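You operate a simulated robot arm through the tools that you are given. There is no shell and no other tool. Be economical: measure what you need, move in short steps, check, and stop when the job is done.

Carry out the task below with a simulated robot arm. There is one attempt and no reset: what you move stays moved.

TASK
Put the 3 mm turquoise block from the top of the steel bench on top of the silver pad and the 2 mm turquoise block on top of the purple violet pad.

It is judged by the outcome, as a careful person would: the job done as asked, and still so three seconds after it is handed in. It fails if anything else is knocked over, pushed out of place, dropped, spilled or broken.

THE ROBOT
A 7-joint arm with a two-finger parallel gripper, fixed in place. Base frame: the origin is at the foot of the arm, x ahead of it, y to its left, z up; the work surface is at about z = 0. Lengths are in m, angles in degrees, forces in N, time in s.
With the tool pointing down near the work surface it reaches from about 0.22 to 0.58 m from the base axis. Its first joint turns from -66.0 to 66.0 degrees. Payload 2.5 kg.
Tool frame: the origin (TCP) lies between the finger pads and is the grasp point; the fingertips stand 0.023 m ahead of it; z points along the fingers, y is the line along which they close. The gripper opens to 0.094 m. The fingers are 0.038 m wide and 0.01 m thick; the gripper's body (0.054 by 0.096 m) begins 0.039 m behind the TCP.
Orientation is told as [roll, pitch, yaw] about the base's x, y, z axes, in that order, counted from this pose: with the fingers straight down and closing along the base's y, the tool's x points along the base's -x, its y along +y and its z along -z.

THE INTERFACE
- The arm moves only by the tool jog_arm. Its argument "moves" is text: rows parted by semicolons, each of 7 numbers parted by spaces: the shift along the tool's x, y, z in m, then the turn, a rotation vector about the tool's x, y, z in rad, then the gripper command, from -1 (shut) to 1 (fully open), values between in proportion. In form: dx dy dz ax ay az grip; .... A call has 1 to 10 rows; each row is the pose to reach, as a shift and turn from the pose commanded when the call began, along the tool's axes at that moment. A row lasts 0.2 s, in which the tool goes at most 0.05 m and 8.6 degrees; a call with a longer step from one row to the next is refused whole, and so is a gripper value outside its range. A pose out of reach is approached as far as the arm can. The call stops where the force on the tool passes 40 N (or 10 N more than at its start, if that is more) or the arm is blocked; 0.2 s more then pass. The fingers move at their own pace (about 0.108 m/s each) and stop on an object; they squeeze with about 44 N. The grip force told is the motor's: it shows also when the fingers shut on nothing. Time passes only in rows, and 0.2 s behind the last, so rows that repeat a pose let the fingers close. It gives the time, the measured TCP pose, the force on the tool (base axes), the opening and the grip force at its end, in the units of the frame above (readings bear some noise), and new pictures: "pictures" is both (left out), scene, wrist or none.
- Cameras (640 x 400 px; columns grow to the right, rows downward): "scene" is fixed at [0.1194, -0.4071, 0.5422]; the picture's right is [0.82, -0.57, 0.00], its down [-0.33, -0.48, -0.81] and it looks along [0.46, 0.67, -0.59] (base axes); focal length 349 px, centre (320, 200). "wrist" rides on the gripper at [-0.039, 0, -0.044] in the tool frame; the picture's right is [0.00, -1.00, 0.00], its down [0.97, 0.00, -0.24] and it looks along [0.24, 0.00, 0.97] (tool axes); focal length 218 px, centre (320, 200).
- probe_pixels(camera, pixels): for up to 12 pixels [column, row] of the newest picture of that camera ("zoom" is the newest enlarged one), the place [x, y, z] in the base frame of the surface seen there, good to about 0.002 m. No time passes.
- zoom(camera, box): a new picture of the part [left, top, right, bottom] of that camera's present view, enlarged. No time passes.
- close_job(): hands the job in; it is judged then, once.

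Work in short steps. Measure before you move; look again where a grasp or a placing could have gone wrong, and mend it. You have 60 turns and 120 pictures in all, the two below and enlarged ones among them. Open the gripper and draw the arm clear of the work before you hand the job in, unless the task says otherwise; then end with one line.

The tools are called after "Call:" by a JSON object that holds its "fn" and its "kwargs". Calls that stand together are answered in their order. jog_arm: Moves the arm, as the interface text tells. Its arguments: {"type":"object","properties":{"moves":{"type":"string"},"pictures":{"type":"string","enum":["both","scene","wrist","none"]}},"required":["moves"]} The other tools are called the same way: probe_pixels (camera, pixels) gives the place of the surface under pixels of a picture; zoom (camera, box) takes an enlarged picture of a part of a camera's view; close_job () hands the job in.

At the start:

```text
clock: 0.0
eef_pos: [0.3604, 0.0168, 0.2335]
tcp_rot: [0.0, 0.1, 0.0]
wrist_force: [0.2, 0.6, 0.5]
opening: 0.0941
grip_force: 0.0
```

scene: 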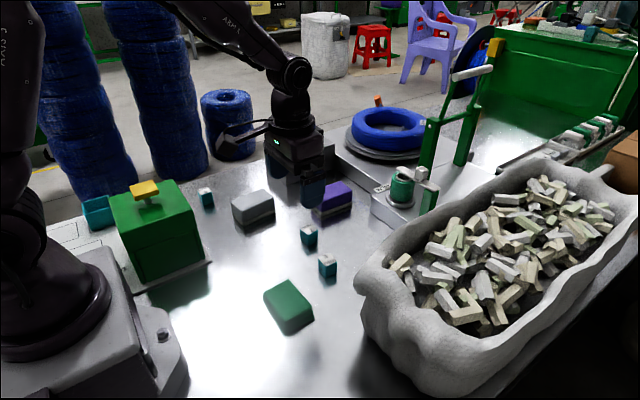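
wrist: 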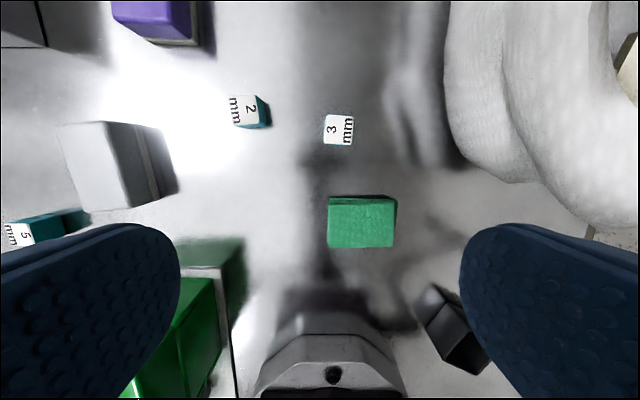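

The wrist view shows the "3 mm" block at (339,129), the "2 mm" at (249,111), the silver pad at about (100,165) and the purple pad at about (155,15). I'll zoom in and measure.

Call:
{"fn": "zoom", "kwargs": {"camera": "scene", "box": [180, 160, 400, 300]}}

Call:
{"fn": "probe_pixels", "kwargs": {"camera": "wrist", "pixels": [[339, 129], [326, 115], [353, 116], [352, 144], [325, 143], [244, 111], [230, 97], [256, 96], [262, 124], [236, 126]]}}

Call:
{"fn": "probe_pixels", "kwargs": {"camera": "scene", "pixels": [[233, 206], [264, 190], [274, 208], [243, 222], [313, 209], [342, 182], [352, 197], [322, 212], [253, 205], [335, 196], [309, 229], [328, 259]]}}

```text
2.86 times, centred on (290, 230) of scene
```

zoom: 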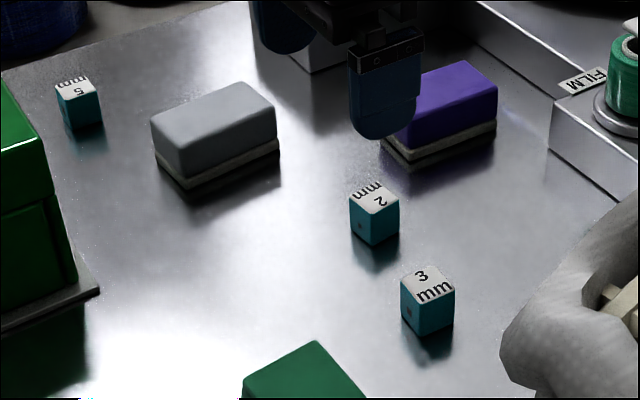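

```text
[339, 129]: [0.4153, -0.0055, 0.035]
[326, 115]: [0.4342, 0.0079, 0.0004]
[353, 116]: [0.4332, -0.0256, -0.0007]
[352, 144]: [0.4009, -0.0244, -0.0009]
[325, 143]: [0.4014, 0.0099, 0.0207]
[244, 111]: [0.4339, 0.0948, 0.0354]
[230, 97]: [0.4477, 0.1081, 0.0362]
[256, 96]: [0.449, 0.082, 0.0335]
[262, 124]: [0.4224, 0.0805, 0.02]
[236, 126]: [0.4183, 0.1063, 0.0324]
```

```text
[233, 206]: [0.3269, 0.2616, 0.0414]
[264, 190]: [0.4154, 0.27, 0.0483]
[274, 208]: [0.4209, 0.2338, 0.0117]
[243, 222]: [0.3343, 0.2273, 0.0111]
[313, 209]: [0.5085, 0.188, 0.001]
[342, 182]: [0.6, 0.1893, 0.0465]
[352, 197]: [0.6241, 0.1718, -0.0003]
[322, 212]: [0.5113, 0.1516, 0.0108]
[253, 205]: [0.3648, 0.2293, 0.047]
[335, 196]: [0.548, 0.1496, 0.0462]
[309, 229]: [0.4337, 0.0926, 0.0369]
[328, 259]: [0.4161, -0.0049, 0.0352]
```

I'll measure the pad tops and block edges on the enlarged picture.

Call:
{"fn": "probe_pixels", "kwargs": {"camera": "zoom", "pixels": [[158, 120], [240, 86], [268, 112], [182, 147], [213, 116], [420, 100], [488, 66], [491, 84], [412, 124], [455, 92], [270, 150], [180, 180]]}}

Call:
{"fn": "probe_pixels", "kwargs": {"camera": "zoom", "pixels": [[404, 285], [428, 268], [452, 288], [426, 306], [353, 200], [376, 183], [396, 199], [376, 216], [465, 64], [440, 72]]}}

```text
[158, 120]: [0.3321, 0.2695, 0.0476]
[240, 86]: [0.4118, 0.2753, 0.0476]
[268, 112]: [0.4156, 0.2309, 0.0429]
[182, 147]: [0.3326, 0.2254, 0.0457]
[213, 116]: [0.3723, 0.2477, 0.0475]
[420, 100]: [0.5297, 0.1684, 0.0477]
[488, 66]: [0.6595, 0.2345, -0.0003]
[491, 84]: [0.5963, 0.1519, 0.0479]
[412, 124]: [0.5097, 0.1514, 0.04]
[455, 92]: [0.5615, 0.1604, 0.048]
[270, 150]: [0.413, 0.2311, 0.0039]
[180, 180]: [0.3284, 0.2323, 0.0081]
```

```text
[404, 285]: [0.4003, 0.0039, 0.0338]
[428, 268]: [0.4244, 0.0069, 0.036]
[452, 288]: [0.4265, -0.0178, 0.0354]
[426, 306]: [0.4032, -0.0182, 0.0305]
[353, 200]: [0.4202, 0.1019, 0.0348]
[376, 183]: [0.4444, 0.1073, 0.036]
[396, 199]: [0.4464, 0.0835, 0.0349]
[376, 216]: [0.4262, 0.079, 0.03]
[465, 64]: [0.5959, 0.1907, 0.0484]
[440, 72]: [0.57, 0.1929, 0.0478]
```

3 mm block centre is about (0.414, -0.0055), top at 0.035. I'll hover above it with the gripper partly open (0.06) and look.

Call:
{"fn": "jog_arm", "kwargs": {"moves": "-0.027 -0.011 0.03 0 0 0 0.28; -0.0536 -0.0223 0.07 0 0 0 0.28; -0.0536 -0.0223 0.11 0 0 0 0.28; -0.0536 -0.0223 0.13 0 0 0 0.28; -0.0536 -0.0223 0.13 0 0 0 0.28"}}

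```text
clock: 1.2
eef_pos: [0.4113, -0.0046, 0.1035]
tcp_rot: [-0.1, 0.0, 0.0]
wrist_force: [-0.4, 0.4, -1.0]
opening: 0.0601
grip_force: 0.0
```

scene: 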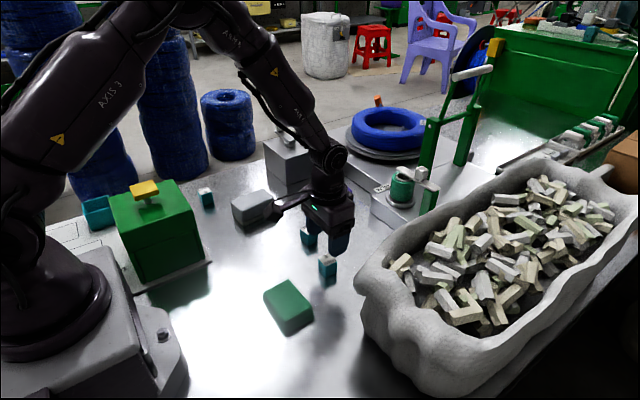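
wrist: 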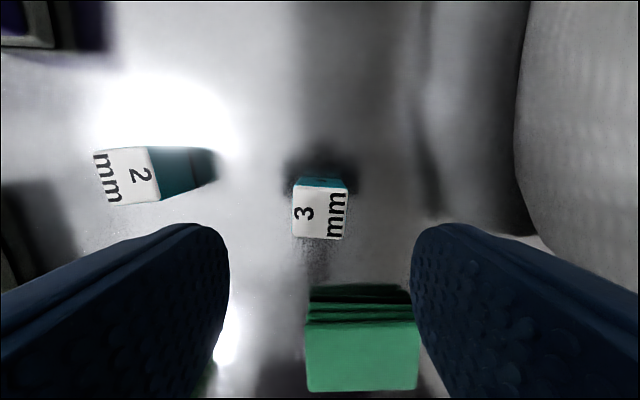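

Call:
{"fn": "probe_pixels", "kwargs": {"camera": "wrist", "pixels": [[296, 187], [345, 193], [341, 236], [295, 233], [360, 330], [360, 295], [520, 150], [98, 156], [145, 150], [156, 196], [110, 202], [480, 240]]}}

```text
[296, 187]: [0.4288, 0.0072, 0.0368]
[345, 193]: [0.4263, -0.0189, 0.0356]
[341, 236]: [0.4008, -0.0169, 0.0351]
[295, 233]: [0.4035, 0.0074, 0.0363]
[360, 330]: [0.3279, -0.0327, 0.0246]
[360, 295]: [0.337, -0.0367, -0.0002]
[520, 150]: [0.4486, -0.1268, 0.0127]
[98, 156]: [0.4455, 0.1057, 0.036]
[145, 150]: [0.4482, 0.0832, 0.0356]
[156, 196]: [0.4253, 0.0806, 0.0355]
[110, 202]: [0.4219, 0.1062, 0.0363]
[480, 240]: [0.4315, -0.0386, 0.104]
```

Block centre is (0.415, -0.005), well between the fingers, nothing nearby in the way. I'll descend to z≈0.028 and close.

Call:
{"fn": "jog_arm", "kwargs": {"moves": "-0.003 -0.001 0.03 0 0 0 0.28; -0.003 -0.001 0.055 0 0 0 0.28; -0.003 -0.001 0.0755 0 0 0 0.28; -0.003 -0.001 0.0755 0 0 0 0.28; -0.003 -0.001 0.0755 0 0 0 -1; -0.003 -0.001 0.0755 0 0 0 -1; -0.003 -0.001 0.0755 0 0 0 -1", "pictures": "wrist"}}

```text
clock: 2.8
eef_pos: [0.4163, -0.0071, 0.0301]
tcp_rot: [0.0, 0.0, -0.1]
wrist_force: [0.0, 0.5, 0.7]
opening: 0.0288
grip_force: 43.8
```

wrist: 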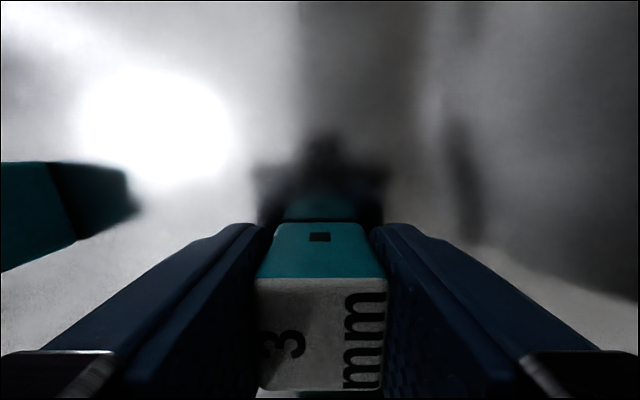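

Gripped (opening 0.029, 44 N). Lift to about 0.17 and check where the tall green box stands.

Call:
{"fn": "jog_arm", "kwargs": {"moves": "0 0 -0.03 0 0 0 -1; 0 0 -0.07 0 0 0 -1; 0 0 -0.11 0 0 0 -1; 0 0 -0.14 0 0 0 -1; 0 0 -0.14 0 0 0 -1"}}

Call:
{"fn": "probe_pixels", "kwargs": {"camera": "scene", "pixels": [[190, 208], [175, 183], [145, 186], [200, 258], [125, 222], [205, 192]]}}

```text
clock: 4.0
eef_pos: [0.4133, -0.0073, 0.171]
tcp_rot: [0.0, 0.0, 0.1]
wrist_force: [-0.9, 0.2, -0.1]
opening: 0.0
grip_force: 42.5
```

scene: 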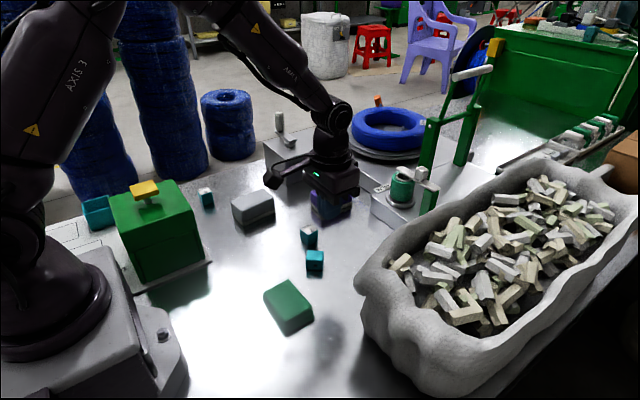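
wrist: 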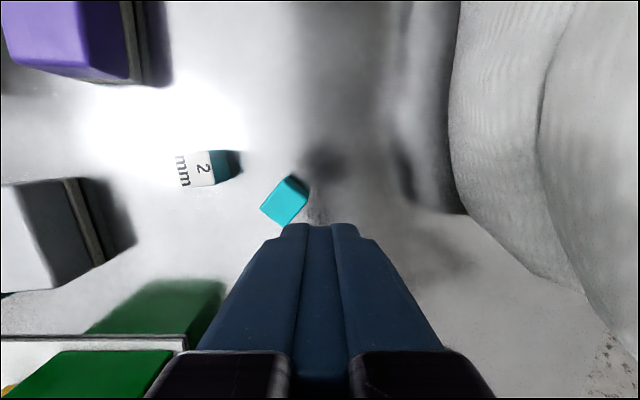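

```text
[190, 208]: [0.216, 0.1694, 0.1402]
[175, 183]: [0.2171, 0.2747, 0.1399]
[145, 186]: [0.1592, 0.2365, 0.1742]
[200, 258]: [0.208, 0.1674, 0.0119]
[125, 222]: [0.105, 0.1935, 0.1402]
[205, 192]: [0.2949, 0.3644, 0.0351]
```

The block slipped out during the lift and lies on another face, near wrist (285,199). I'll look closer and re-measure it.

Call:
{"fn": "zoom", "kwargs": {"camera": "wrist", "box": [220, 150, 360, 240]}}

Call:
{"fn": "zoom", "kwargs": {"camera": "scene", "box": [270, 210, 360, 290]}}

Call:
{"fn": "probe_pixels", "kwargs": {"camera": "wrist", "pixels": [[285, 200], [290, 179], [305, 193], [285, 222], [264, 207]]}}

```text
4.44 times, centred on (290, 195) of wrist
```

zoom: 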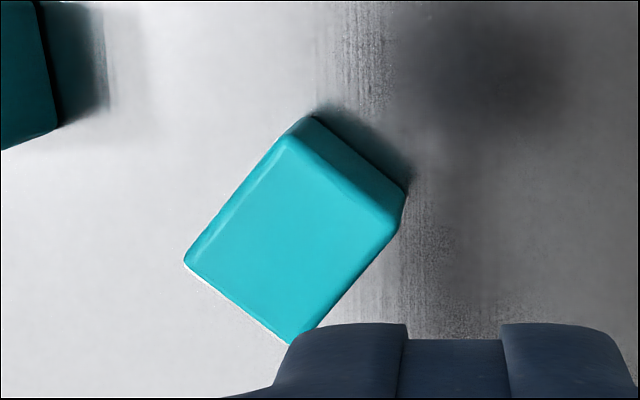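

```text
5.00 times, centred on (315, 250) of scene
```

zoom: 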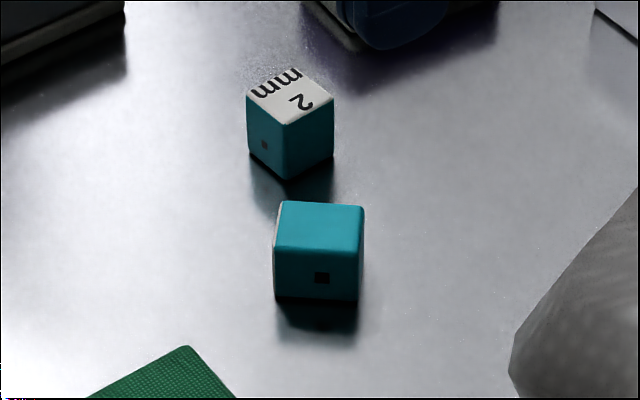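

```text
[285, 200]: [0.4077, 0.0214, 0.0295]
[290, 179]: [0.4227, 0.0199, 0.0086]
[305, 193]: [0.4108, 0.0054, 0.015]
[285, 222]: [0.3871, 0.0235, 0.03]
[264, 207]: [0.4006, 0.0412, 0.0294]
```

The block lies on its side at about (0.407, 0.021), top 0.0295, its long axis yawed about -39°. I'll hover over it with the gripper turned to match and re-measure.

Call:
{"fn": "jog_arm", "kwargs": {"moves": "0.004 0.01 0.0 0 0 0.14 0.28; 0.008 0.02 0.01 0 0 0.28 0.28; 0.011 0.0275 0.03 0 0 0.42 0.28; 0.011 0.0275 0.04 0 0 0.56 0.28; 0.011 0.0275 0.05 0 0 0.68 0.28; 0.011 0.0275 0.05 0 0 0.68 0.28; 0.011 0.0275 0.05 0 0 0.68 0.28", "pictures": "wrist"}}

```text
clock: 5.6
eef_pos: [0.4044, 0.0181, 0.12]
tcp_rot: [0.0, 0.0, -39.0]
wrist_force: [-0.2, -0.1, -0.3]
opening: 0.0602
grip_force: 0.0
```

wrist: 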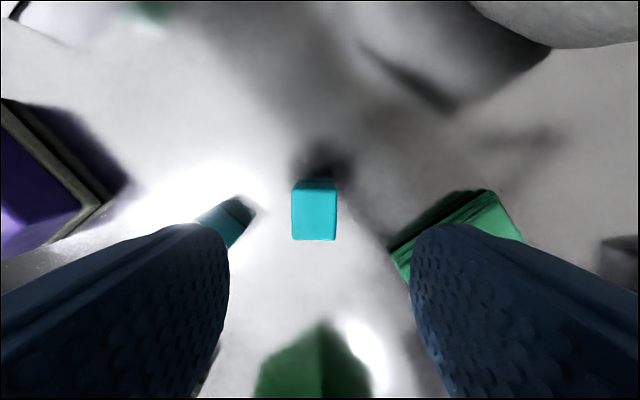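

Call:
{"fn": "probe_pixels", "kwargs": {"camera": "wrist", "pixels": [[314, 212], [295, 192], [333, 192], [333, 237], [296, 237], [400, 255], [470, 200], [402, 268]]}}

Call:
{"fn": "zoom", "kwargs": {"camera": "wrist", "box": [264, 160, 376, 260]}}

```text
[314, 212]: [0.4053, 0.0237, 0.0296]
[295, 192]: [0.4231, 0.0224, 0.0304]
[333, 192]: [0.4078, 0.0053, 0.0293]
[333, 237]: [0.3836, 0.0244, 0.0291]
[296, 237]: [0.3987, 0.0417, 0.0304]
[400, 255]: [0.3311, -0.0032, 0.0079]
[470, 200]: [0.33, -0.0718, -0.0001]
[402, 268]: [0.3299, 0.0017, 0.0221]
```

```text
4.00 times, centred on (320, 210) of wrist
```

zoom: 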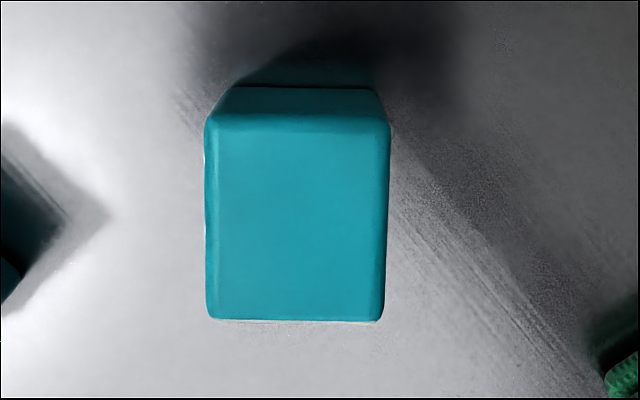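

Aligned; centre (0.4033, 0.0235). I'll shift slightly, descend lower (z≈0.026), close with longer settling, and only lift a little slowly.

Call:
{"fn": "jog_arm", "kwargs": {"moves": "0.0042 0.0035 0.03 0 0 0 0.28; 0.0042 0.0035 0.06 0 0 0 0.28; 0.0042 0.0035 0.082 0 0 0 0.28; 0.0042 0.0035 0.094 0 0 0 0.28; 0.0042 0.0035 0.094 0 0 0 0.28; 0.0042 0.0035 0.094 0 0 0 -1; 0.0042 0.0035 0.094 0 0 0 -1; 0.0042 0.0035 0.094 0 0 0 -1; 0.0042 0.0035 0.094 0 0 0 -1", "pictures": "wrist"}}

Call:
{"fn": "jog_arm", "kwargs": {"moves": "0 0 -0.004 0 0 0 -1; 0 0 -0.008 0 0 0 -1; 0 0 -0.012 0 0 0 -1; 0 0 -0.012 0 0 0 -1", "pictures": "both"}}

```text
clock: 7.6
eef_pos: [0.4033, 0.0251, 0.0239]
tcp_rot: [0.1, -0.2, -39.0]
wrist_force: [3.6, -7.8, 14.7]
opening: 0.0291
grip_force: 44.0
```

wrist: 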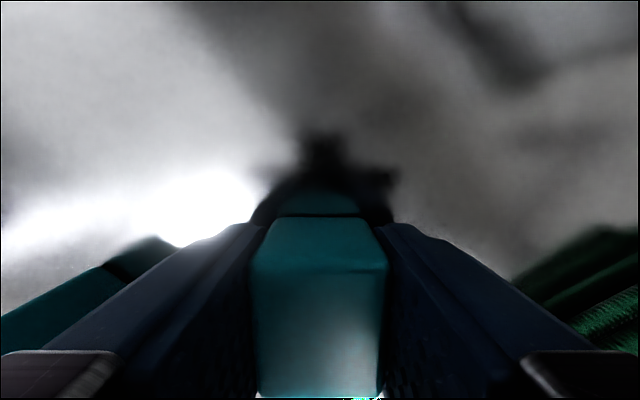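

```text
clock: 8.6
eef_pos: [0.4039, 0.0255, 0.0364]
tcp_rot: [-0.1, 0.0, -39.0]
wrist_force: [-0.1, 0.0, -0.8]
opening: 0.0288
grip_force: 44.0
```

scene: 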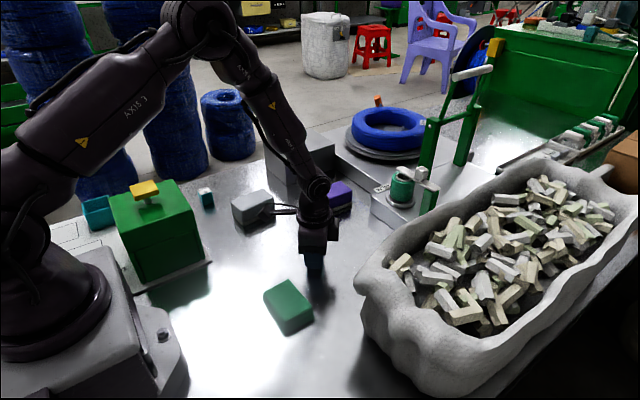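
wrist: 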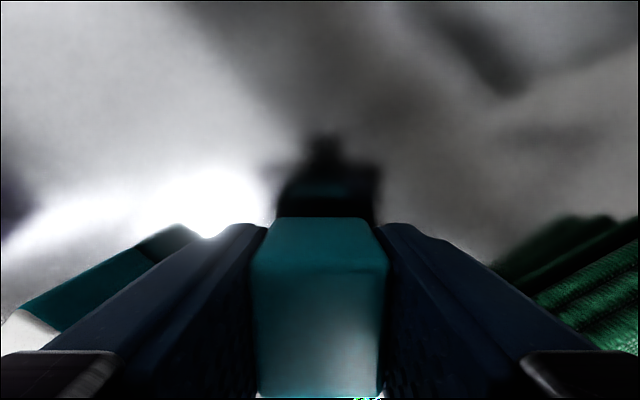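

Held, with the block unmoved between the fingers. I'll keep lifting gently and recheck.

Call:
{"fn": "jog_arm", "kwargs": {"moves": "0 0 -0.005 0 0 0 -1; 0 0 -0.013 0 0 0 -1; 0 0 -0.022 0 0 0 -1; 0 0 -0.032 0 0 0 -1; 0 0 -0.042 0 0 0 -1; 0 0 -0.052 0 0 0 -1; 0 0 -0.062 0 0 0 -1; 0 0 -0.07 0 0 0 -1; 0 0 -0.075 0 0 0 -1; 0 0 -0.075 0 0 0 -1", "pictures": "wrist"}}

```text
clock: 10.8
eef_pos: [0.4023, 0.026, 0.1113]
tcp_rot: [0.0, 0.0, -39.0]
wrist_force: [0.5, -0.2, -1.5]
opening: 0.029
grip_force: 44.2
```

wrist: 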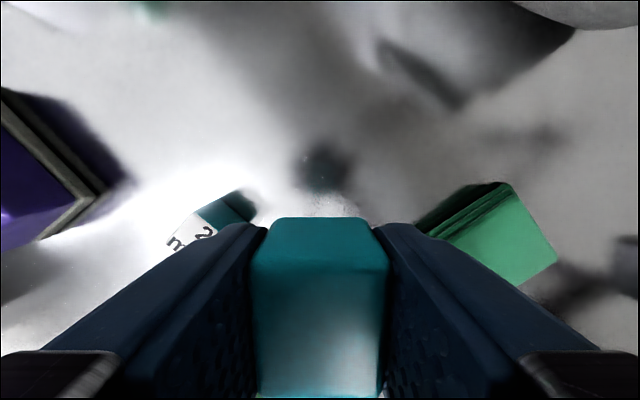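

Secure. Now carry it at z≈0.12 to above the silver pad centre (0.3735, 0.2505), turning back to yaw 0.

Call:
{"fn": "jog_arm", "kwargs": {"moves": "0.012 0.011 -0.005 0 0 -0.06 -1; 0.033 0.031 -0.01 0 0 -0.15 -1; 0.055 0.053 -0.01 0 0 -0.25 -1; 0.078 0.075 -0.01 0 0 -0.35 -1; 0.1 0.096 -0.01 0 0 -0.45 -1; 0.122 0.116 -0.01 0 0 -0.55 -1; 0.142 0.136 -0.01 0 0 -0.63 -1; 0.156 0.149 -0.01 0 0 -0.68 -1; 0.1636 0.1563 -0.01 0 0 -0.68 -1; 0.1636 0.1563 -0.01 0 0 -0.68 -1"}}

```text
clock: 13.0
eef_pos: [0.3751, 0.2506, 0.1254]
tcp_rot: [0.0, 0.0, 0.0]
wrist_force: [-0.9, -0.4, -0.1]
opening: 0.0287
grip_force: 44.3
```

scene: 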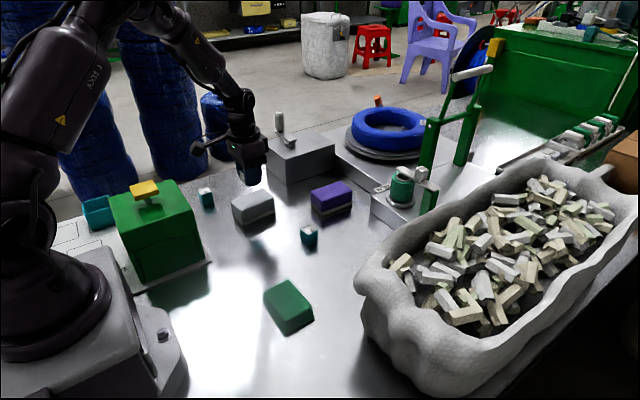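
wrist: 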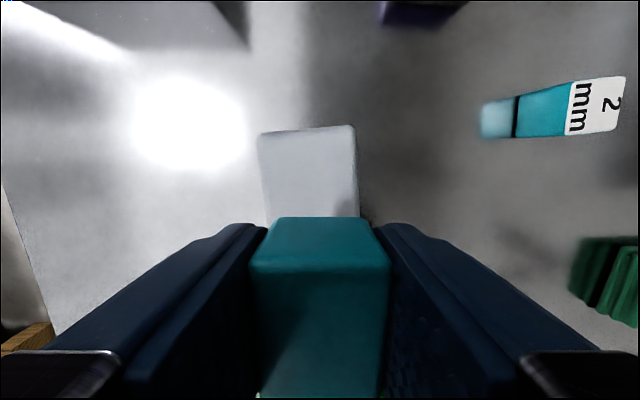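

Call:
{"fn": "probe_pixels", "kwargs": {"camera": "wrist", "pixels": [[264, 138], [348, 130], [352, 205], [267, 212], [310, 170]]}}

Call:
{"fn": "probe_pixels", "kwargs": {"camera": "scene", "pixels": [[235, 203], [242, 208], [265, 192], [272, 200], [250, 205]]}}

```text
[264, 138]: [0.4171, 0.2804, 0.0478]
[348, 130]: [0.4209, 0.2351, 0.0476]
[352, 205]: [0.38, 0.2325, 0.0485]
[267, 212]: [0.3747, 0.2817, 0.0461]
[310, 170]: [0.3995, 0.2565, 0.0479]
```

```text
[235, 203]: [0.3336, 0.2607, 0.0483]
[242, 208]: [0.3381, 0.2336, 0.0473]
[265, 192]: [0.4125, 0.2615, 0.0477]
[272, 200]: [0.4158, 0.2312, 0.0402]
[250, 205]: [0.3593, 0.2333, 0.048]
```

Pad centre is nearer (0.375, 0.256). Shift +y 5 mm and lower gently to just above contact.

Call:
{"fn": "jog_arm", "kwargs": {"moves": "0 0.005 0 0 0 0 -1; 0 0.005 0.015 0 0 0 -1; 0 0.005 0.03 0 0 0 -1; 0 0.005 0.04 0 0 0 -1; 0 0.005 0.046 0 0 0 -1; 0 0.005 0.05 0 0 0 -1; 0 0.005 0.0525 0 0 0 -1; 0 0.005 0.0525 0 0 0 -1"}}

```text
clock: 14.8
eef_pos: [0.3759, 0.2537, 0.0707]
tcp_rot: [0.1, -0.1, 0.0]
wrist_force: [-5.6, -6.3, 23.3]
opening: 0.0288
grip_force: 44.2
```

scene: 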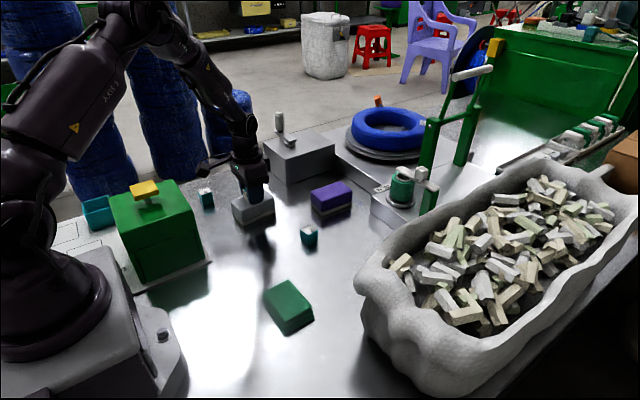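
wrist: 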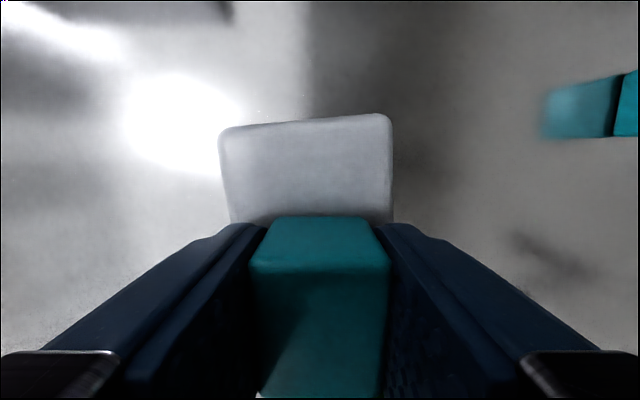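

In contact with the pad (23 N). Ease up 1.5 mm, open slightly, then retreat upward.

Call:
{"fn": "jog_arm", "kwargs": {"moves": "0 0 -0.0015 0 0 0 -1; 0 0 -0.0015 0 0 0 -1; 0 0 -0.0015 0 0 0 0.0; 0 0 -0.0015 0 0 0 0.0; 0 0 -0.02 0 0 0 0.0; 0 0 -0.05 0 0 0 0.0; 0 0 -0.09 0 0 0 0.28; 0 0 -0.09 0 0 0 0.28"}}

```text
clock: 16.6
eef_pos: [0.3728, 0.2539, 0.1598]
tcp_rot: [0.0, 0.1, 0.0]
wrist_force: [1.1, 0.4, -0.3]
opening: 0.0599
grip_force: 0.0
```

scene: 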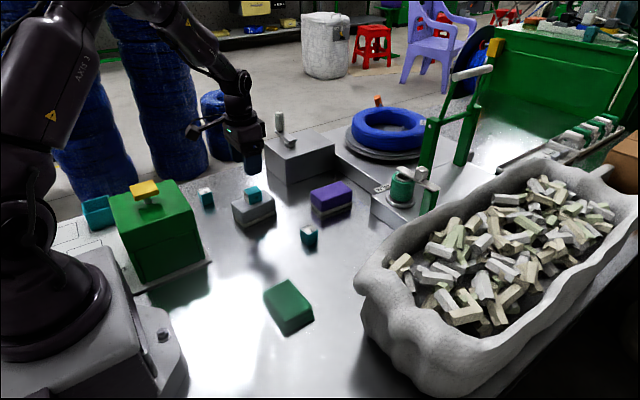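
wrist: 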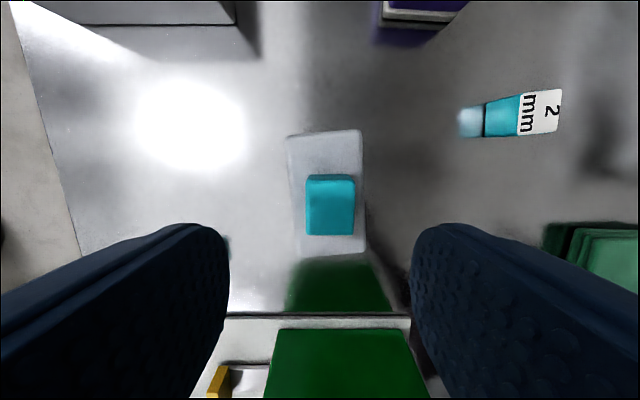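

The 3 mm block sits squarely on the silver pad. Next, hover over the 2 mm block at (0.435, 0.094), yaw about +5°.

Call:
{"fn": "jog_arm", "kwargs": {"moves": "-0.015 -0.04 0 0 0 0 0.28; -0.03 -0.08 0 0 0 -0.03 0.28; -0.045 -0.12 0.01 0 0 -0.06 0.28; -0.06 -0.15 0.025 0 0 -0.087 0.28; -0.0624 -0.16 0.035 0 0 -0.087 0.28; -0.0624 -0.16 0.035 0 0 -0.087 0.28", "pictures": "wrist"}}

Call:
{"fn": "zoom", "kwargs": {"camera": "wrist", "box": [264, 160, 376, 260]}}

Call:
{"fn": "probe_pixels", "kwargs": {"camera": "zoom", "pixels": [[230, 130], [400, 130], [400, 300], [230, 300], [320, 200]]}}

```text
clock: 18.0
eef_pos: [0.435, 0.0935, 0.1265]
tcp_rot: [0.0, -0.1, 5.0]
wrist_force: [0.7, -0.4, -0.2]
opening: 0.0604
grip_force: 0.0
```

wrist: 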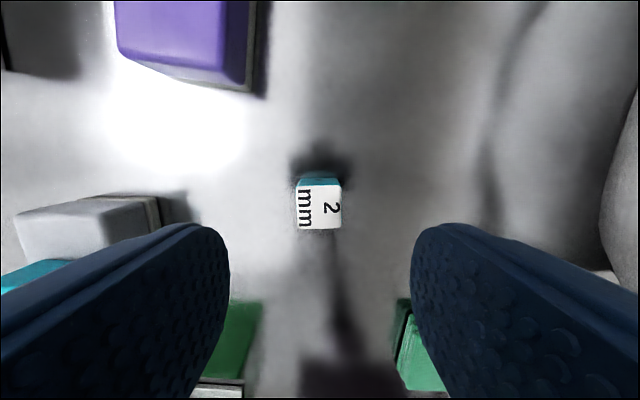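

```text
4.00 times, centred on (320, 210) of wrist
```

zoom: 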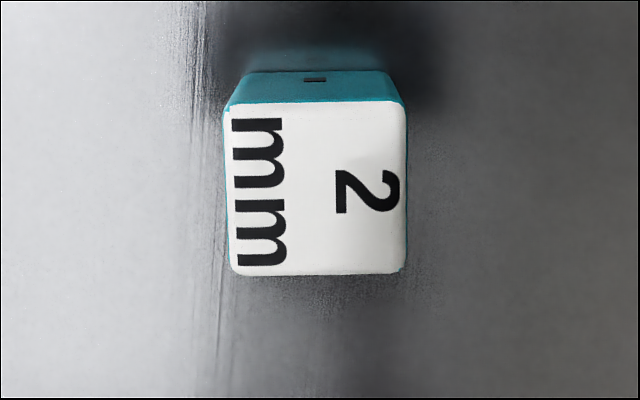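

```text
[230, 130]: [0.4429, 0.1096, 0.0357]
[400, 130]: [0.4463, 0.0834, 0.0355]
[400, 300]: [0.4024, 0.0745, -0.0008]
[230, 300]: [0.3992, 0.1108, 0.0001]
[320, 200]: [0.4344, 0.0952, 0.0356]
```

Aligned. Descend to z≈0.026, close, settle, lift a little slowly.

Call:
{"fn": "jog_arm", "kwargs": {"moves": "-0.001 0.0015 0.03 0 0 0 0.28; -0.001 0.0015 0.06 0 0 0 0.28; -0.001 0.0015 0.085 0 0 0 0.28; -0.001 0.0015 0.099 0 0 0 0.28; -0.001 0.0015 0.099 0 0 0 0.28; -0.001 0.0015 0.099 0 0 0 -1; -0.001 0.0015 0.099 0 0 0 -1; -0.001 0.0015 0.099 0 0 0 -1; -0.001 0.0015 0.099 0 0 0 -1", "pictures": "wrist"}}

Call:
{"fn": "jog_arm", "kwargs": {"moves": "0 0 -0.004 0 0 0 -1; 0 0 -0.008 0 0 0 -1; 0 0 -0.012 0 0 0 -1; 0 0 -0.012 0 0 0 -1", "pictures": "wrist"}}

```text
clock: 20.0
eef_pos: [0.4387, 0.0952, 0.0253]
tcp_rot: [0.0, 0.0, 4.9]
wrist_force: [0.4, 0.2, 0.0]
opening: 0.0286
grip_force: 44.2
```

wrist: 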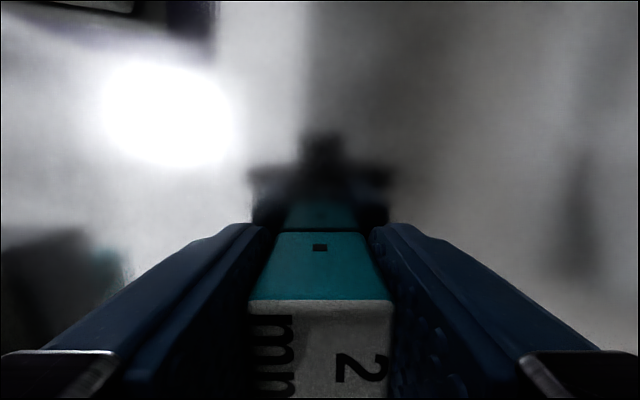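

```text
clock: 21.0
eef_pos: [0.4387, 0.0963, 0.0382]
tcp_rot: [0.0, 0.0, 5.1]
wrist_force: [0.7, 1.0, -0.4]
opening: 0.0291
grip_force: 44.0
```

wrist: 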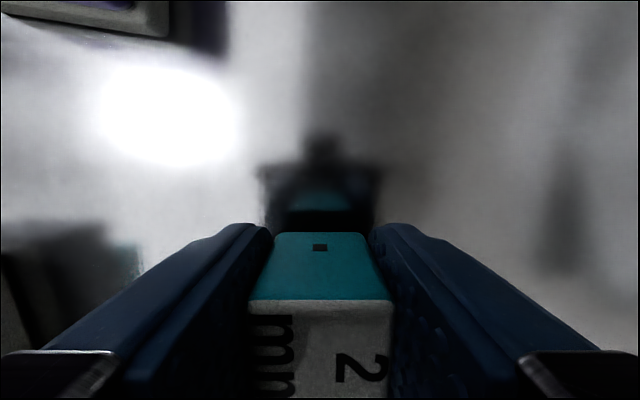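

Held steady. Continue lifting slowly.

Call:
{"fn": "jog_arm", "kwargs": {"moves": "0 0 -0.005 0 0 0 -1; 0 0 -0.013 0 0 0 -1; 0 0 -0.022 0 0 0 -1; 0 0 -0.032 0 0 0 -1; 0 0 -0.042 0 0 0 -1; 0 0 -0.052 0 0 0 -1; 0 0 -0.062 0 0 0 -1; 0 0 -0.073 0 0 0 -1; 0 0 -0.08 0 0 0 -1; 0 0 -0.08 0 0 0 -1", "pictures": "both"}}

Call:
{"fn": "zoom", "kwargs": {"camera": "scene", "box": [180, 140, 400, 280]}}

Call:
{"fn": "probe_pixels", "kwargs": {"camera": "wrist", "pixels": [[130, 20], [180, 10], [230, 50], [240, 70]]}}

```text
clock: 23.2
eef_pos: [0.4381, 0.0959, 0.1192]
tcp_rot: [0.0, 0.0, 5.0]
wrist_force: [-0.8, 0.0, 0.3]
opening: 0.0291
grip_force: 43.6
```

scene: 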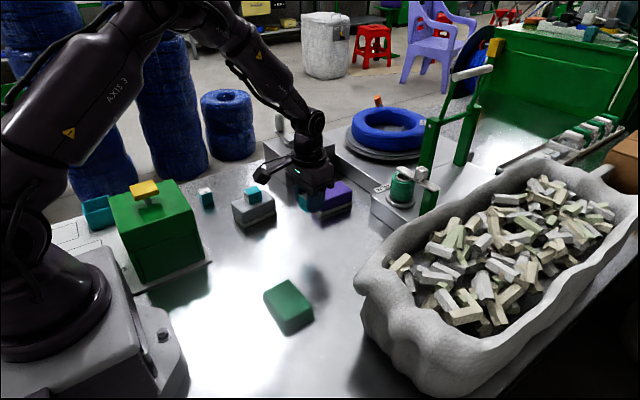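
wrist: 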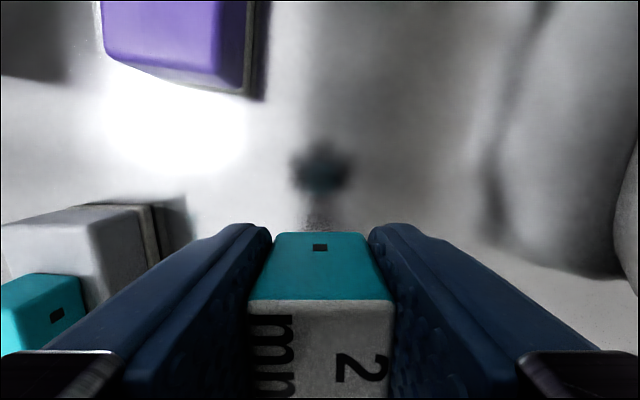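

```text
2.86 times, centred on (290, 210) of scene
```

zoom: 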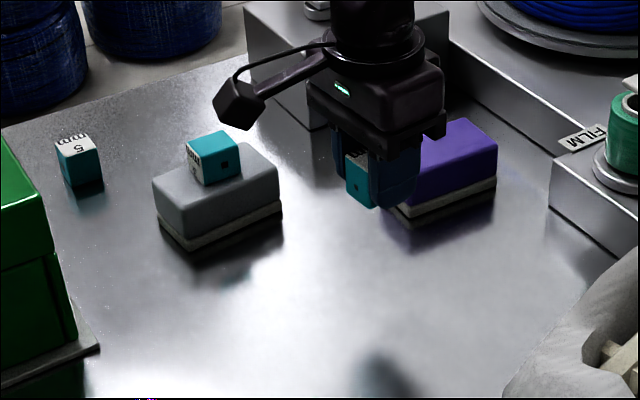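

```text
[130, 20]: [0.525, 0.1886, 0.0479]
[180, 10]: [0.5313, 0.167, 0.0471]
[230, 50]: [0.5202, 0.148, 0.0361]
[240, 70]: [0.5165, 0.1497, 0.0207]
```

Check the neighbours of the purple pad (steel box with handle, spool base) for clearance.

Call:
{"fn": "probe_pixels", "kwargs": {"camera": "scene", "pixels": [[332, 150], [275, 160], [343, 165], [376, 198], [384, 188], [404, 175], [400, 192], [338, 160], [290, 148]]}}

Call:
{"fn": "probe_pixels", "kwargs": {"camera": "zoom", "pixels": [[466, 125], [490, 148], [440, 165], [455, 150], [480, 190], [440, 135]]}}

```text
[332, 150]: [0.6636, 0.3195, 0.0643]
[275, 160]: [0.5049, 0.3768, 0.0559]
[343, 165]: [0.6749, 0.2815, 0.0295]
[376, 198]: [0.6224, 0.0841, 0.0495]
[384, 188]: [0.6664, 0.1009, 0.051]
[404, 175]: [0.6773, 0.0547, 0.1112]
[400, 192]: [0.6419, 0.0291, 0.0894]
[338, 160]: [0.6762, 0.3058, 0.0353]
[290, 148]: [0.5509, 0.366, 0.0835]
```

```text
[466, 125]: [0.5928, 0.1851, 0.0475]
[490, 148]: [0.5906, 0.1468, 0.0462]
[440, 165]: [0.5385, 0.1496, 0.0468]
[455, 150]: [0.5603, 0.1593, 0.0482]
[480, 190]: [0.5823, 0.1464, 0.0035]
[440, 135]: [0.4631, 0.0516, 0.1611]
```

All clear. Carry to above the purple pad at (0.55, 0.170), yaw 0.

Call:
{"fn": "jog_arm", "kwargs": {"moves": "-0.01 0.006 -0.005 0 0 0.01 -1; -0.03 0.016 -0.01 0 0 0.03 -1; -0.052 0.028 -0.01 0 0 0.05 -1; -0.075 0.041 -0.01 0 0 0.07 -1; -0.098 0.053 -0.01 0 0 0.087 -1; -0.112 0.061 -0.01 0 0 0.087 -1; -0.118 0.064 -0.01 0 0 0.087 -1; -0.118 0.064 -0.01 0 0 0.087 -1"}}

Call:
{"fn": "probe_pixels", "kwargs": {"camera": "wrist", "pixels": [[280, 160], [350, 160], [290, 200], [350, 200], [320, 180]]}}

```text
clock: 25.0
eef_pos: [0.5517, 0.1709, 0.1287]
tcp_rot: [0.0, 0.0, 0.1]
wrist_force: [0.2, -0.1, -0.2]
opening: 0.029
grip_force: 43.9
```

scene: 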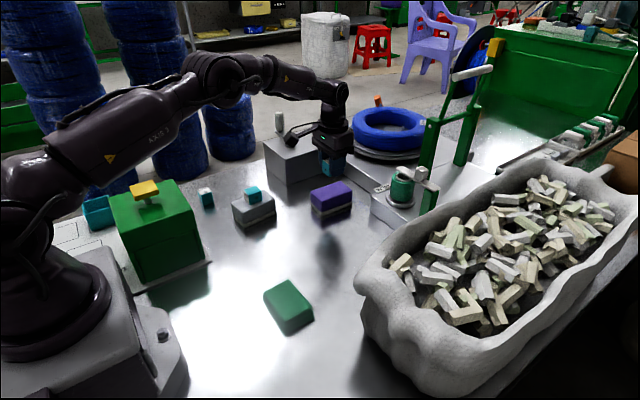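
wrist: 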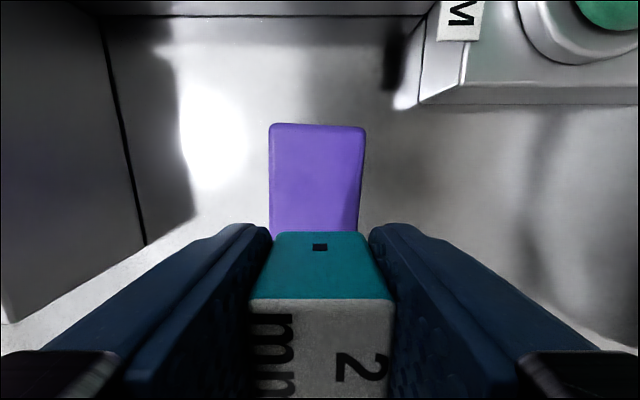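

```text
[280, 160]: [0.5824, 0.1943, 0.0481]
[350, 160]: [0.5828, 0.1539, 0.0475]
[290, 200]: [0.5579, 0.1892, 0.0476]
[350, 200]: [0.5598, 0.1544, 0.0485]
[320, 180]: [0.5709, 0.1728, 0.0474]
```

Pad centre y≈0.173; shift +2 mm and lower gently.

Call:
{"fn": "jog_arm", "kwargs": {"moves": "0 0.002 0 0 0 0 -1; 0 0.002 0.015 0 0 0 -1; 0 0.002 0.03 0 0 0 -1; 0 0.002 0.04 0 0 0 -1; 0 0.002 0.047 0 0 0 -1; 0 0.002 0.051 0 0 0 -1; 0 0.002 0.053 0 0 0 -1; 0 0.002 0.053 0 0 0 -1"}}

Call:
{"fn": "zoom", "kwargs": {"camera": "scene", "box": [280, 140, 390, 230]}}

```text
clock: 26.8
eef_pos: [0.551, 0.1728, 0.0744]
tcp_rot: [0.0, 0.0, 0.0]
wrist_force: [0.4, -0.9, -0.4]
opening: 0.0288
grip_force: 43.9
```

scene: 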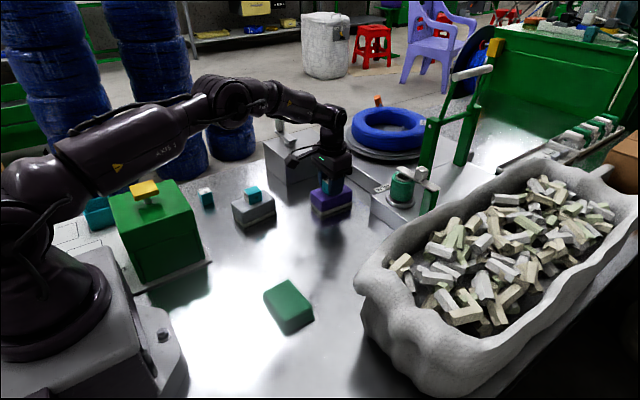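
wrist: 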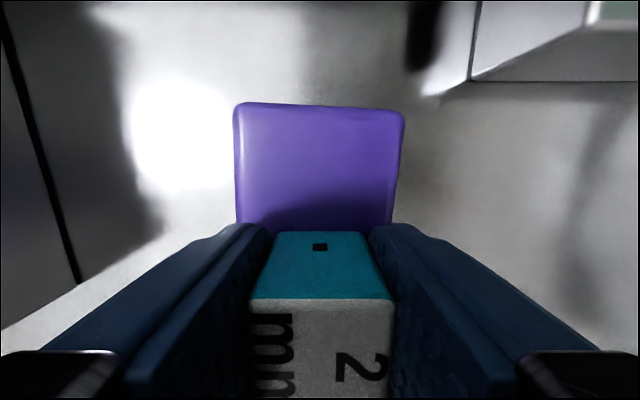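

```text
4.44 times, centred on (335, 185) of scene
```

zoom: 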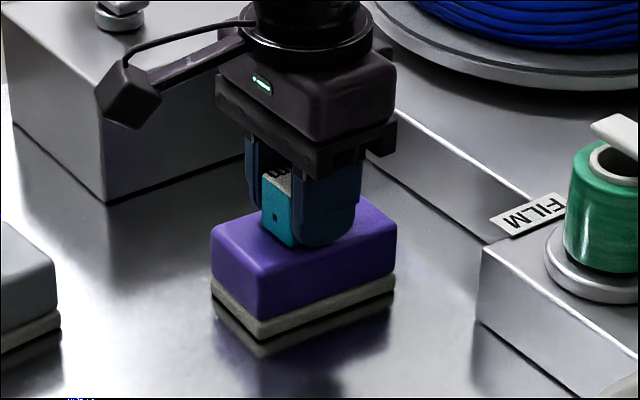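

About 1.5 mm above the pad and well centred. Lower 1.5 mm more, open, and withdraw straight up.

Call:
{"fn": "jog_arm", "kwargs": {"moves": "0 0 0.001 0 0 0 -1; 0 0 0.0015 0 0 0 -1; 0 0 0.0015 0 0 0 -1; 0 0 0.001 0 0 0 0.0; 0 0 0.0 0 0 0 0.0; 0 0 -0.015 0 0 0 0.0; 0 0 -0.045 0 0 0 0.0; 0 0 -0.085 0 0 0 0.0; 0 0 -0.085 0 0 0 0.0"}}

Call:
{"fn": "jog_arm", "kwargs": {"moves": "0.04 -0.02 -0.01 0 0 0 0.3; 0.08 -0.05 -0.02 0 0 0 0.3; 0.12 -0.08 -0.03 0 0 0 0.3; 0.15 -0.11 -0.04 0 0 0 0.3; 0.17 -0.14 -0.05 0 0 0 0.3; 0.17 -0.14 -0.05 0 0 0 0.3"}}

Call:
{"fn": "zoom", "kwargs": {"camera": "scene", "box": [180, 140, 400, 280]}}

```text
clock: 28.8
eef_pos: [0.5497, 0.1696, 0.1634]
tcp_rot: [-0.1, -0.1, 0.0]
wrist_force: [-0.3, -0.4, 0.6]
opening: 0.0472
grip_force: 0.0
```

scene: 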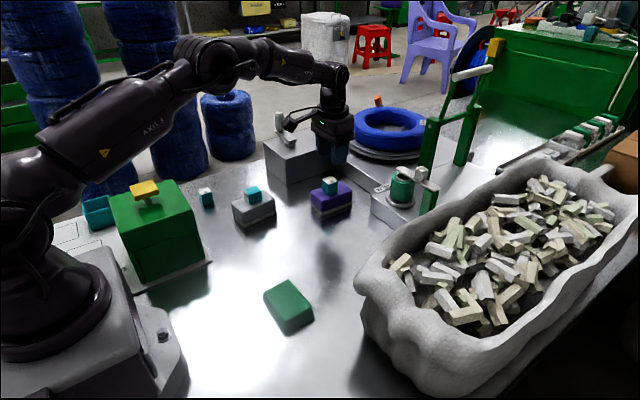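
wrist: 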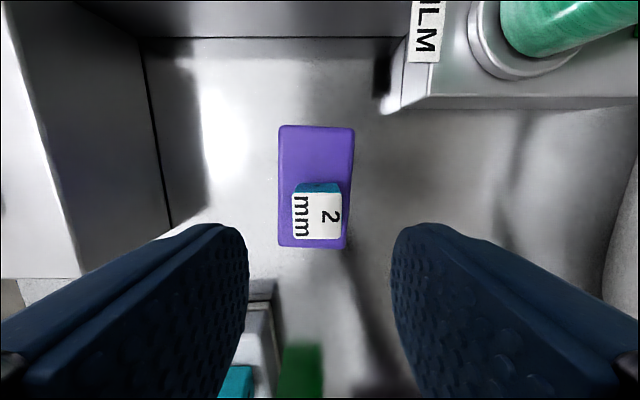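

```text
refused: row 2 steps farther than a row can; nothing moved
```

```text
2.86 times, centred on (290, 210) of scene
```

zoom: 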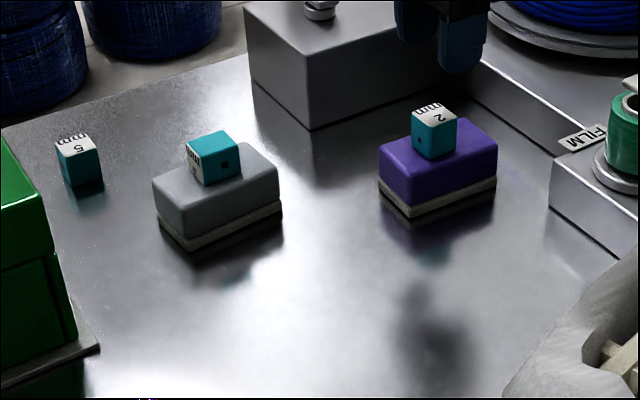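

Both blocks rest on their pads and nothing else has moved. Draw the arm back clear.

Call:
{"fn": "jog_arm", "kwargs": {"moves": "0.025 -0.02 -0.01 0 0 0 0.3; 0.055 -0.045 -0.02 0 0 0 0.3; 0.085 -0.07 -0.03 0 0 0 0.3; 0.115 -0.095 -0.04 0 0 0 0.3; 0.145 -0.12 -0.05 0 0 0 0.3; 0.165 -0.14 -0.05 0 0 0 0.3; 0.165 -0.14 -0.05 0 0 0 0.3", "pictures": "scene"}}

```text
clock: 30.4
eef_pos: [0.387, 0.0307, 0.2095]
tcp_rot: [0.0, -0.1, 0.1]
wrist_force: [0.2, 0.8, -0.2]
opening: 0.0612
grip_force: 0.1
```

scene: 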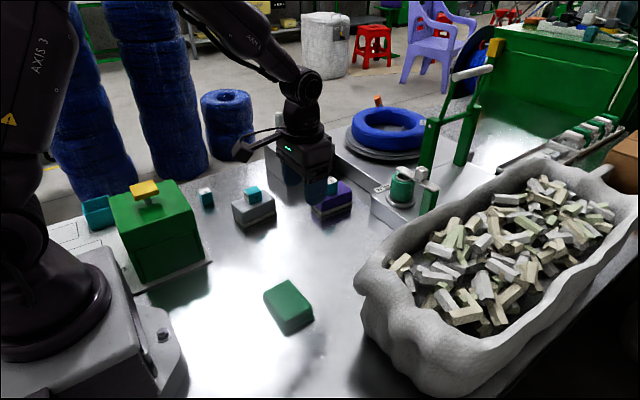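

The latest scene picture shows both blocks still on their pads and the arm clear, so I'm handing the job in.

Call:
{"fn": "close_job", "kwargs": {}}

```text
The job is handed in.
```

The 3 mm block is on the silver pad and the 2 mm block is on the purple pad; the 3 mm block slipped from the gripper on the first lift, so it now lies on its side with its label facing sideways, and nothing else was moved.
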